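You operate a simulated robot arm through the tools that you are given. There is no shell and no other tool. Be economical: measure what you need, move in short steps, check, and stop when the job is done.

You run a simulated robot arm. Do the job below in one go: nothing can be reset, and whatever is moved stays where it is left.

Task
Fetch the gold holed disc and set it on the square steel plate.

Only the result counts: the job must be done as asked and must still hold three seconds after the hand-in. Knocking over, shifting, dropping, spilling or breaking anything else fails it.

Robot
A 7-joint arm with a two-finger parallel gripper, fixed in place. Base frame: the origin is at the foot of the arm, x ahead of it, y to its left, z up; the work surface is at about z = 0. Units: mm, degrees, N and s.
With the tool pointing down near the work surface it reaches from about 240 to 620 mm from the base axis. Its first joint turns from -66.0 to 66.0 degrees. Payload 2.6 kg.
Tool frame: the origin (TCP) lies between the finger pads and is the grasp point; the fingertips stand 30 mm ahead of it; z points along the fingers, y is the line along which they close. The gripper opens to 94 mm. The fingers are 28 mm wide and 10 mm thick; the gripper's body (50 by 96 mm) begins 55 mm behind the TCP.
Orientation is told as [roll, pitch, yaw] about the base's x, y, z axes, in that order, counted from this pose: with the fingers straight down and closing along the base's y, the tool's x points along the base's -x, its y along +y and its z along -z.

Tools
- The arm moves only by the tool send_rows. Its argument "plan" is a list of rows, each a list of 7 numbers: the turn, a rotation vector about the base's x, y, z in degrees, then the shift along the base's x, y, z in mm, then the closure, from 0 (fully open) to 1 (shut). In form: [[wx, wy, wz, x, y, z, fingers], ...]. A call has 1 to 12 rows; each row is the pose to reach, as a shift and turn from the pose commanded when the call began. Each row takes 0.2 s and may step no farther than 50 mm and 8.6 degrees from the row before; otherwise, or with a gripper value out of range, the whole call is refused. A pose out of reach is approached as far as the arm can. The call stops where the force on the tool passes 40 N (or 10 N more than at its start, if that is more) or the arm is blocked; 0.2 s more then pass. The fingers move at their own pace (about 72 mm/s each) and stop on an object; they squeeze with about 32 N. The grip force told is the motor's: it shows also when the fingers shut on nothing. Time passes only in rows, and 0.2 s behind the last, so rows that repeat a pose let the fingers close. The reply holds the time, the measured pose of the TCP, the force on the tool along the base axes, the opening and the grip force, in the units named above and with some noise.
- Cameras (640 x 400 px; columns grow to the right, rows downward): "scene" is fixed at [29.8, 427.5, 578.8]; the picture's right is [-0.80, -0.60, 0.00], its down [-0.34, 0.46, -0.82] and it looks along [0.49, -0.66, -0.57] (base axes); focal length 329 px, centre (320, 200). "wrist" rides on the gripper at [-37, 0, -58] in the tool frame; the picture's right is [0.00, -1.00, 0.00], its down [0.97, 0.00, -0.24] and it looks along [0.24, 0.00, 0.97] (tool axes); focal length 218 px, centre (320, 200).
- grab_frame(camera): a new picture of that camera. The clock stands still meanwhile.
- locate(camera, pixels): for up to 12 pixels [column, row] of the newest picture of that camera ("zoom" is the newest enlarged one), the place [x, y, z] in the base frame of the surface seen there, good to about 3 mm, but the place of the scene camera against the robot may be out by one fixed shift of up to 18 mm in any direction. The clock stands still meanwhile.
- close_up(camera, box): a new picture of the part [left, top, right, bottom] of that camera's present view, enlarged. The clock stands still meanwhile.
- finish_job(): hands the job in; it is judged then, once.

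Work in short steps. Measure before you move; look again where a grasp or a placing could have gone wrong, and mend it. You have 60 turns and 30 pictures in all, those below and enlarged ones among them. Open the gripper and draw the arm clear of the work before you hand the job in, unless the task says otherwise; then end with one line.

The tools are called by a JSON object that holds its "op" and its "data". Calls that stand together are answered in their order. send_rows: Moves the arm, as the interface text tells. Its arguments: {"type":"object","properties":{"plan":{"type":"array"}},"required":["plan"]} The other tools are called the same way: grab_frame (camera) takes a picture; locate (camera, pixels) gives the place of the surface under pixels of a picture; close_up (camera, box) takes an enlarged picture of a part of a camera's view; finish_job () hands the job in.

At the start:

```text
time: 0.0
tcp_pos: [268.0, -206.8, 326.7]
orientation: [0.0, 0.0, 0.0]
ft_force: [0.7, -0.1, 0.9]
opening: 94.1
finger_force: 0.0
```

scene: 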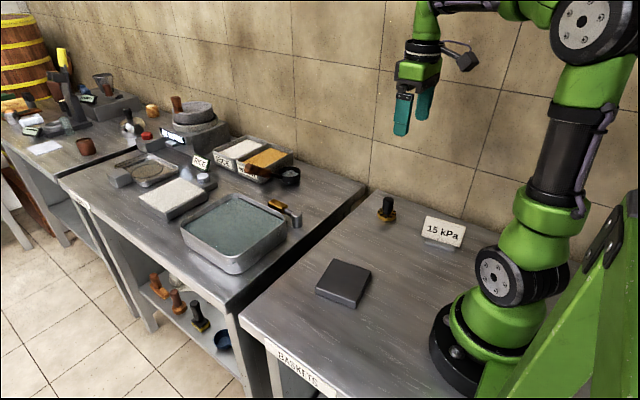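
wrist: 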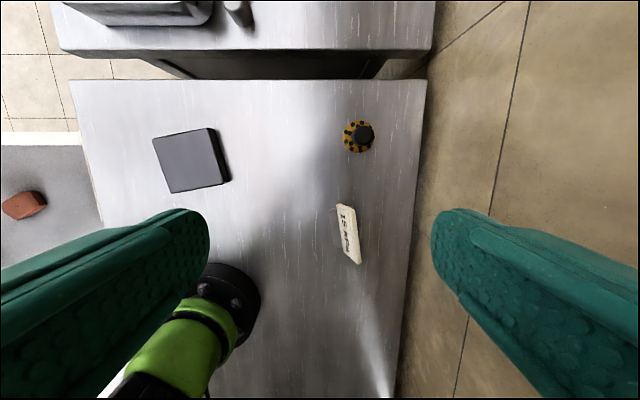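

The gold holed disc seems to be at wrist (358,136), with a dark knob on top; the steel plate is around (190,160). I take enlarged views of both.

{"op": "close_up", "data": {"camera": "wrist", "box": [310, 100, 406, 160]}}

{"op": "close_up", "data": {"camera": "scene", "box": [300, 180, 480, 310]}}

{"op": "locate", "data": {"camera": "wrist", "pixels": [[364, 133], [348, 146], [358, 150], [152, 139], [208, 128], [228, 182], [172, 192], [190, 160], [345, 230], [320, 150], [376, 136]]}}

```text
6.67 times, centred on (358, 130) of wrist
```

zoom: 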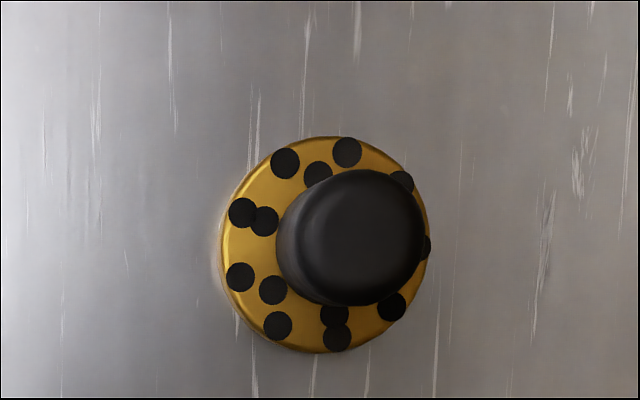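

```text
3.08 times, centred on (390, 245) of scene
```

zoom: 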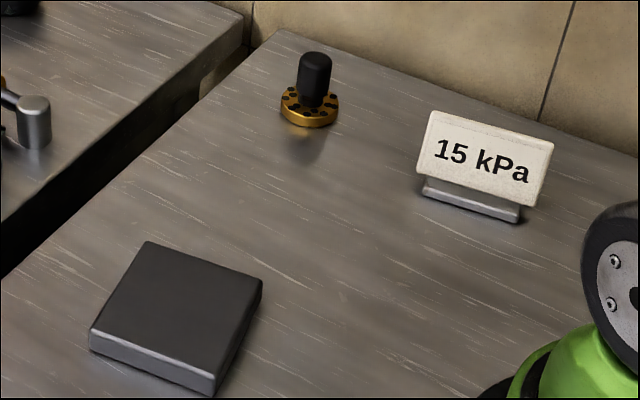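

```text
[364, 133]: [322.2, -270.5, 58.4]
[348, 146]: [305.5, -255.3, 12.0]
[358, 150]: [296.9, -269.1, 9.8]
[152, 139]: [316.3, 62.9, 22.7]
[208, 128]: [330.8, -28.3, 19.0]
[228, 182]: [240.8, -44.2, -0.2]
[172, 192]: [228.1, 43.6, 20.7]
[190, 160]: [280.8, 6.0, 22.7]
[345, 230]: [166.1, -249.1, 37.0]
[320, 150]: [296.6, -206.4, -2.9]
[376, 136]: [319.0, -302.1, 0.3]
```

The disc's centre is near (318,-270), its knob top is at z≈58, and the plate's centre is near (280,8) with its top at z≈21. I move above the knob for a closer look.

{"op": "send_rows", "data": {"plan": [[0, 0, 0, 25, -30, -20, 0], [0, 0, 0, 50, -62, -50, 0], [0, 0, 0, 50, -62, -95, 0], [0, 0, 0, 50, -62, -140, 0], [0, 0, 0, 50, -62, -165, 0], [0, 0, 0, 50, -62, -165, 0]]}}

{"op": "grab_frame", "data": {"camera": "wrist"}}

```text
refused: row 2 steps farther than a row can; nothing moved
```

```text
25 pictures are left
```

wrist: 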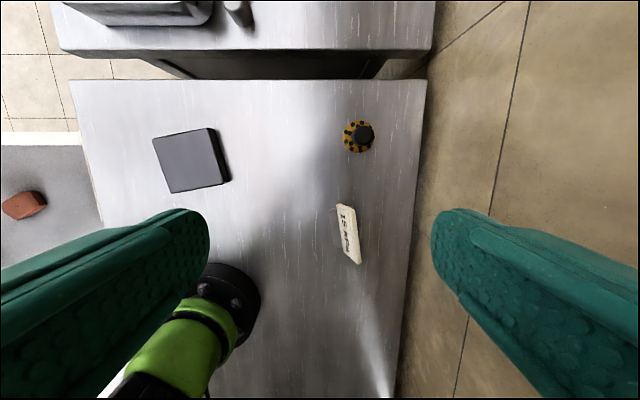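

The second row stepped too far, so nothing moved; I resend with smaller steps.

{"op": "send_rows", "data": {"plan": [[0, 0, 0, 25, -31, 0, 0], [0, 0, 0, 50, -62, -10, 0], [0, 0, 0, 50, -62, -55, 0], [0, 0, 0, 50, -62, -100, 0], [0, 0, 0, 50, -62, -145, 0], [0, 0, 0, 50, -62, -165, 0], [0, 0, 0, 50, -62, -165, 0]]}}

{"op": "grab_frame", "data": {"camera": "wrist"}}

```text
time: 1.6
tcp_pos: [315.4, -270.2, 159.2]
orientation: [-0.1, -0.1, 0.0]
ft_force: [-0.2, 0.5, 0.4]
opening: 94.0
finger_force: 0.1
```

```text
24 pictures are left
```

wrist: 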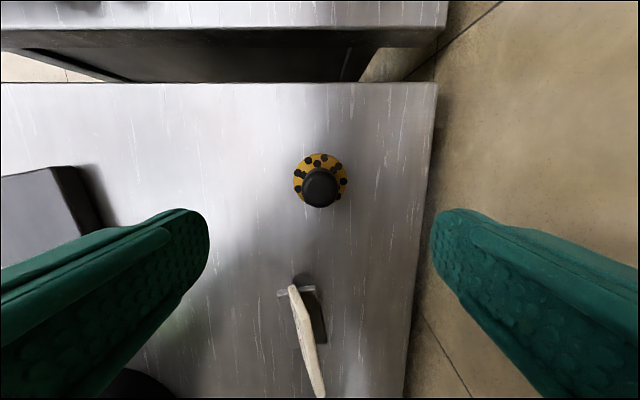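

The knob is at (320,187) and the disc around (320,178). I measure points across both.

{"op": "locate", "data": {"camera": "wrist", "pixels": [[320, 187], [306, 187], [334, 187], [320, 174], [320, 202], [320, 156], [296, 178], [344, 178], [290, 300], [290, 290]]}}

{"op": "close_up", "data": {"camera": "wrist", "box": [280, 145, 360, 215]}}

```text
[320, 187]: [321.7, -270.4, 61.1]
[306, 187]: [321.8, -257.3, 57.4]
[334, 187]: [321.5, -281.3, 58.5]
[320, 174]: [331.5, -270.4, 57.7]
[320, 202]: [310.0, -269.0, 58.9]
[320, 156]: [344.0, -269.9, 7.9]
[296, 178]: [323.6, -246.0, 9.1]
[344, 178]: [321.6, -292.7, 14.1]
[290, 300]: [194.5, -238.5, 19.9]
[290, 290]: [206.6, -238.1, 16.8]
```

```text
5.71 times, centred on (320, 180) of wrist
```

zoom: 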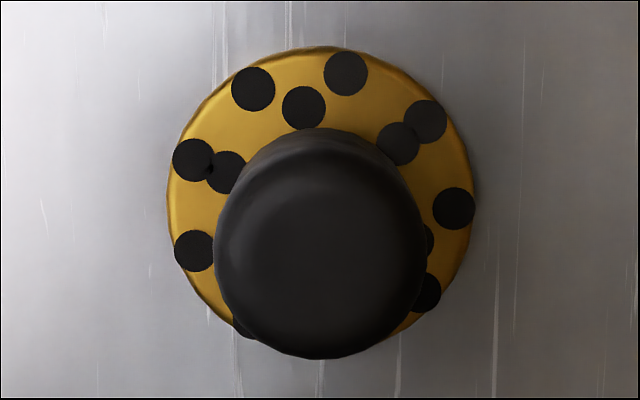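

The disc and knob are centred at (321,-270), with a knob about 24 mm wide and its top at z≈59. I part-close the fingers to stay clear of the wall and descend to z≈47, so the tips stay above the disc.

{"op": "locate", "data": {"camera": "wrist", "pixels": [[425, 180], [440, 180], [500, 180], [560, 100]]}}

{"op": "send_rows", "data": {"plan": [[0, 0, 0, 5, 0, 0, 0.4], [0, 0, 0, 5, 0, 0, 0.4], [0, 0, 0, 5, 0, -35, 0.4], [0, 0, 0, 5, 0, -65, 0.4], [0, 0, 0, 5, 0, -90, 0.4], [0, 0, 0, 5, 0, -105, 0.4], [0, 0, 0, 5, 0, -113, 0.4], [0, 0, 0, 5, 0, -113, 0.4]]}}

```text
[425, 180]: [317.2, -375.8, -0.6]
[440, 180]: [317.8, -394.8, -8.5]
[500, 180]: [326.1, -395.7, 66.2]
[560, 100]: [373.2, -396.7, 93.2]
```

```text
time: 3.4
tcp_pos: [321.2, -268.6, 46.6]
orientation: [-0.1, -0.2, -0.1]
ft_force: [-0.2, -0.8, 0.4]
opening: 56.4
finger_force: 0.0
```

The tool is at (321,-268.6,46.6) with no contact. I close on the knob.

{"op": "send_rows", "data": {"plan": [[0, 0, 0, 0, -1, 0, 0.6], [0, 0, 0, 0, -1, 0, 0.75], [0, 0, 0, 0, -1, 0, 1], [0, 0, 0, 0, -1, 0, 1], [0, 0, 0, 0, -1, 0, 1]]}}

```text
time: 4.6
tcp_pos: [323.3, -268.5, 47.7]
orientation: [0.0, -0.1, -0.1]
ft_force: [0.2, -0.4, 0.7]
opening: 26.5
finger_force: 32.1
```

The fingers stopped on the knob at 26.5 mm with 32 N. I lift gently and watch the force.

{"op": "send_rows", "data": {"plan": [[0, 0, 0, 0, 0, 5, 1], [0, 0, 0, 0, 0, 15, 1], [0, 0, 0, 0, 0, 30, 1], [0, 0, 0, 0, 0, 50, 1], [0, 0, 0, 0, 0, 70, 1], [0, 0, 0, 0, 0, 70, 1]]}}

{"op": "grab_frame", "data": {"camera": "scene"}}

{"op": "close_up", "data": {"camera": "wrist", "box": [240, 120, 400, 220]}}

```text
time: 6.0
tcp_pos: [322.2, -268.6, 119.7]
orientation: [0.0, 0.0, 0.0]
ft_force: [-0.7, 0.5, -1.7]
opening: 25.6
finger_force: 31.7
```

```text
22 pictures are left
```

scene: 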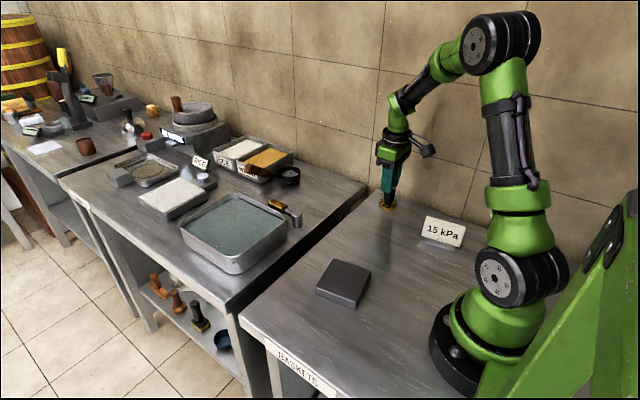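

```text
4.00 times, centred on (320, 170) of wrist
```

zoom: 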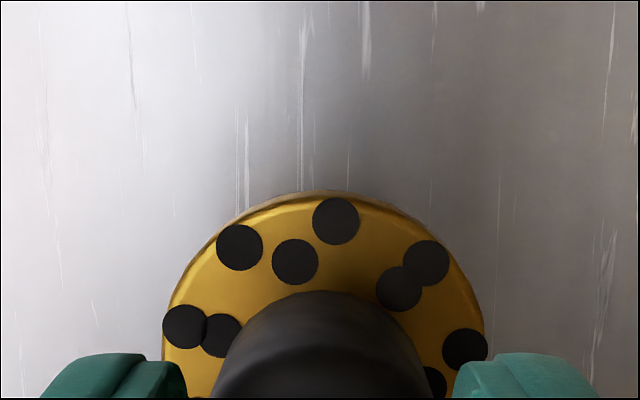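

The disc came up with the knob, held straight. I carry it at this height over the plate and look again.

{"op": "send_rows", "data": {"plan": [[0, 0, 0, -4, 30, 0, 1], [0, 0, 0, -10, 68, 0, 1], [0, 0, 0, -16, 106, 0, 1], [0, 0, 0, -22, 144, 0, 1], [0, 0, 0, -28, 182, 0, 1], [0, 0, 0, -34, 220, 0, 1], [0, 0, 0, -38, 248, 0, 1], [0, 0, 0, -42, 266, 0, 1], [0, 0, 0, -42, 276, 0, 1], [0, 0, 0, -42, 276, 0, 1]]}}

{"op": "grab_frame", "data": {"camera": "wrist"}}

```text
time: 8.2
tcp_pos: [278.7, 6.1, 116.8]
orientation: [0.0, 0.0, 0.0]
ft_force: [-0.2, 0.3, -0.2]
opening: 25.6
finger_force: 31.7
```

```text
20 pictures are left
```

wrist: 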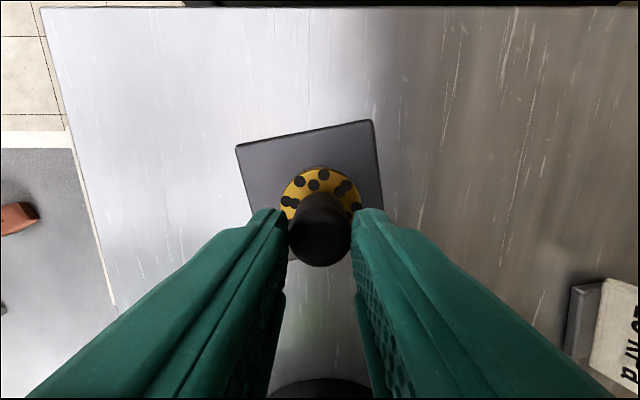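

The plate's corners show at (236,146), (373,121), (383,208). I measure these and the disc's rim to check centring and height.

{"op": "locate", "data": {"camera": "wrist", "pixels": [[239, 149], [371, 124], [379, 200], [250, 205], [265, 160], [365, 160], [320, 171], [284, 205]]}}

```text
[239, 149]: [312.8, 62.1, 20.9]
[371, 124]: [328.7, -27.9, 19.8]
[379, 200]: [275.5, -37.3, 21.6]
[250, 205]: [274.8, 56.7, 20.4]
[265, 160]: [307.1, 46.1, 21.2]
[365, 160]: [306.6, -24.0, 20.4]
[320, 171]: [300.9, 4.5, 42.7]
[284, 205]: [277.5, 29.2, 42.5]
```

The disc rim reads z≈42.5, lower than the roughly 80 I expected, so the knob may have slipped in the fingers. I check the knob top and look from the scene camera.

{"op": "locate", "data": {"camera": "wrist", "pixels": [[320, 250], [320, 225], [320, 205], [320, 185], [300, 190], [335, 185], [262, 213], [375, 213], [320, 262]]}}

{"op": "close_up", "data": {"camera": "scene", "box": [270, 160, 430, 310]}}

```text
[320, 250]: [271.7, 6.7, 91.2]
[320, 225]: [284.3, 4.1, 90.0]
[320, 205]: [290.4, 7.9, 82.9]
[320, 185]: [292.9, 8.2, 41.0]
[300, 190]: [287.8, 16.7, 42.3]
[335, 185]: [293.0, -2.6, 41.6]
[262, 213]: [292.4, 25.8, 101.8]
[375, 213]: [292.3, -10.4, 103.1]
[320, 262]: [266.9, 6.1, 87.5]
```

```text
2.67 times, centred on (350, 235) of scene
```

zoom: 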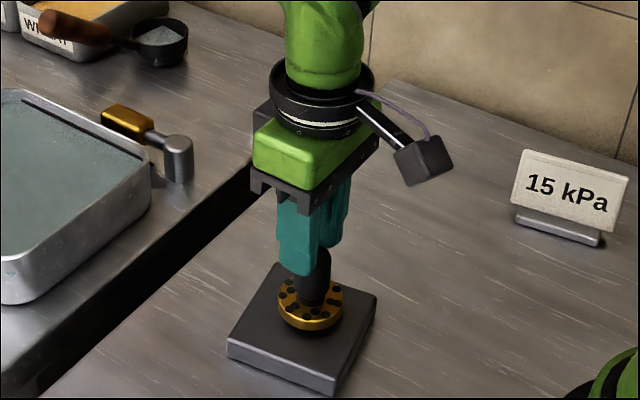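

The knob has slipped until only about 4 mm is held, with the disc's underside about 12 mm above the plate (32 vs 21) and well centred. I lower it straight down now before it slips further.

{"op": "send_rows", "data": {"plan": [[0, 0, 0, 0, 0, -7, 1], [0, 0, 0, 0, 0, -11, 1], [0, 0, 0, 0, 0, -12, 1]]}}

{"op": "grab_frame", "data": {"camera": "wrist"}}

{"op": "close_up", "data": {"camera": "scene", "box": [310, 220, 390, 310]}}

```text
time: 9.0
tcp_pos: [280.8, 6.4, 105.5]
orientation: [-0.1, -0.3, -0.1]
ft_force: [-6.3, -6.4, 25.5]
opening: 26.0
finger_force: 32.2
```

```text
18 pictures are left
```

wrist: 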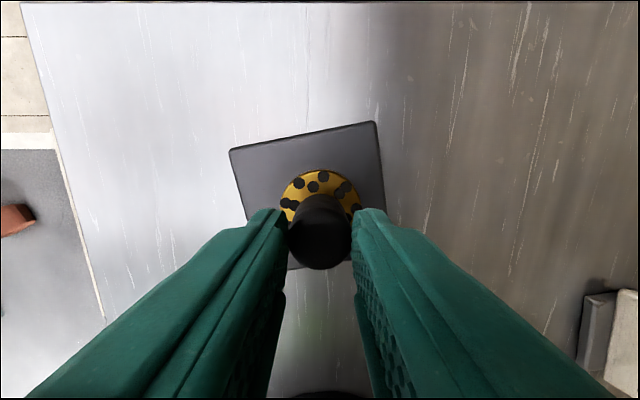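

```text
4.44 times, centred on (350, 265) of scene
```

zoom: 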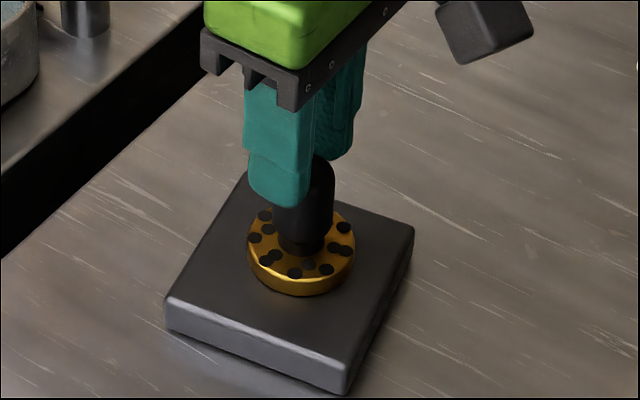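

The upward force of 25 N shows the disc is resting on the plate. I ease up 1 mm to relieve it, then open slowly and look.

{"op": "send_rows", "data": {"plan": [[0, 0, 0, 0, 0, 1, 1], [0, 0, 0, 0, 0, 1, 0.7], [0, 0, 0, 0, 0, 1, 0.55], [0, 0, 0, 0, 0, 1, 0.4], [0, 0, 0, 0, 0, 1, 0.3], [0, 0, 0, 0, 0, 1, 0.3]]}}

{"op": "close_up", "data": {"camera": "scene", "box": [310, 220, 390, 310]}}

```text
time: 10.4
tcp_pos: [281.0, 6.9, 106.1]
orientation: [0.0, -0.2, 0.0]
ft_force: [-0.6, 0.4, -0.2]
opening: 65.7
finger_force: 0.1
```

```text
4.44 times, centred on (350, 265) of scene
```

zoom: 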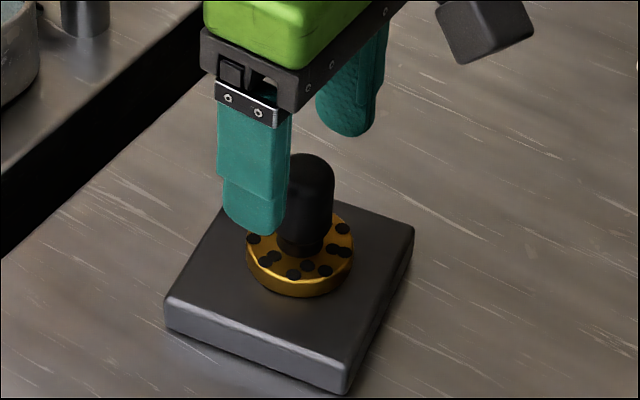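

The disc stands upright on the plate and the fingers are free. I withdraw straight up and check.

{"op": "send_rows", "data": {"plan": [[0, 0, 0, 0, 0, 20, 0.3], [0, 0, 0, 0, 0, 55, 0.3], [0, 0, 0, 0, 0, 100, 0.1], [0, 0, 0, 0, 0, 145, 0], [0, 0, 0, 20, -40, 150, 0], [0, 0, 0, 40, -80, 150, 0], [0, 0, 0, 40, -80, 150, 0]]}}

{"op": "grab_frame", "data": {"camera": "wrist"}}

{"op": "close_up", "data": {"camera": "scene", "box": [290, 200, 450, 310]}}

```text
time: 12.0
tcp_pos: [321.2, -72.9, 259.4]
orientation: [0.1, -0.2, -0.1]
ft_force: [0.0, -0.2, 0.4]
opening: 93.8
finger_force: 0.0
```

```text
15 pictures are left
```

wrist: 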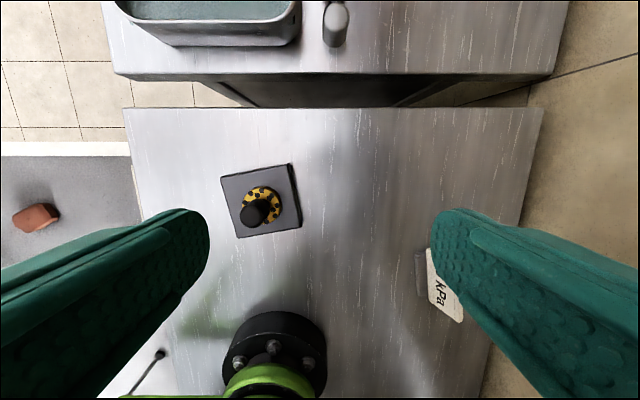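

```text
3.64 times, centred on (370, 255) of scene
```

zoom: 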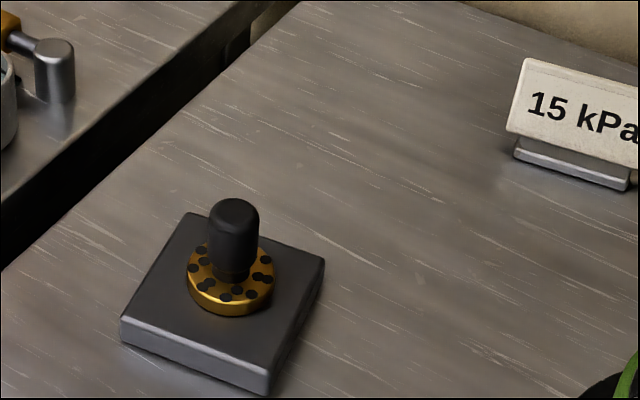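

The disc sits upright near the middle of the plate, the sign and plate look unmoved, and the arm is clear, so I hand in.

{"op": "finish_job", "data": {}}

```text
The job is handed in.
```

The gold holed disc is standing upright near the middle of the square steel plate; the gripper is open, the arm is clear, and the job is handed in. The knob slipped in the fingers on the way, but the disc did not drop.
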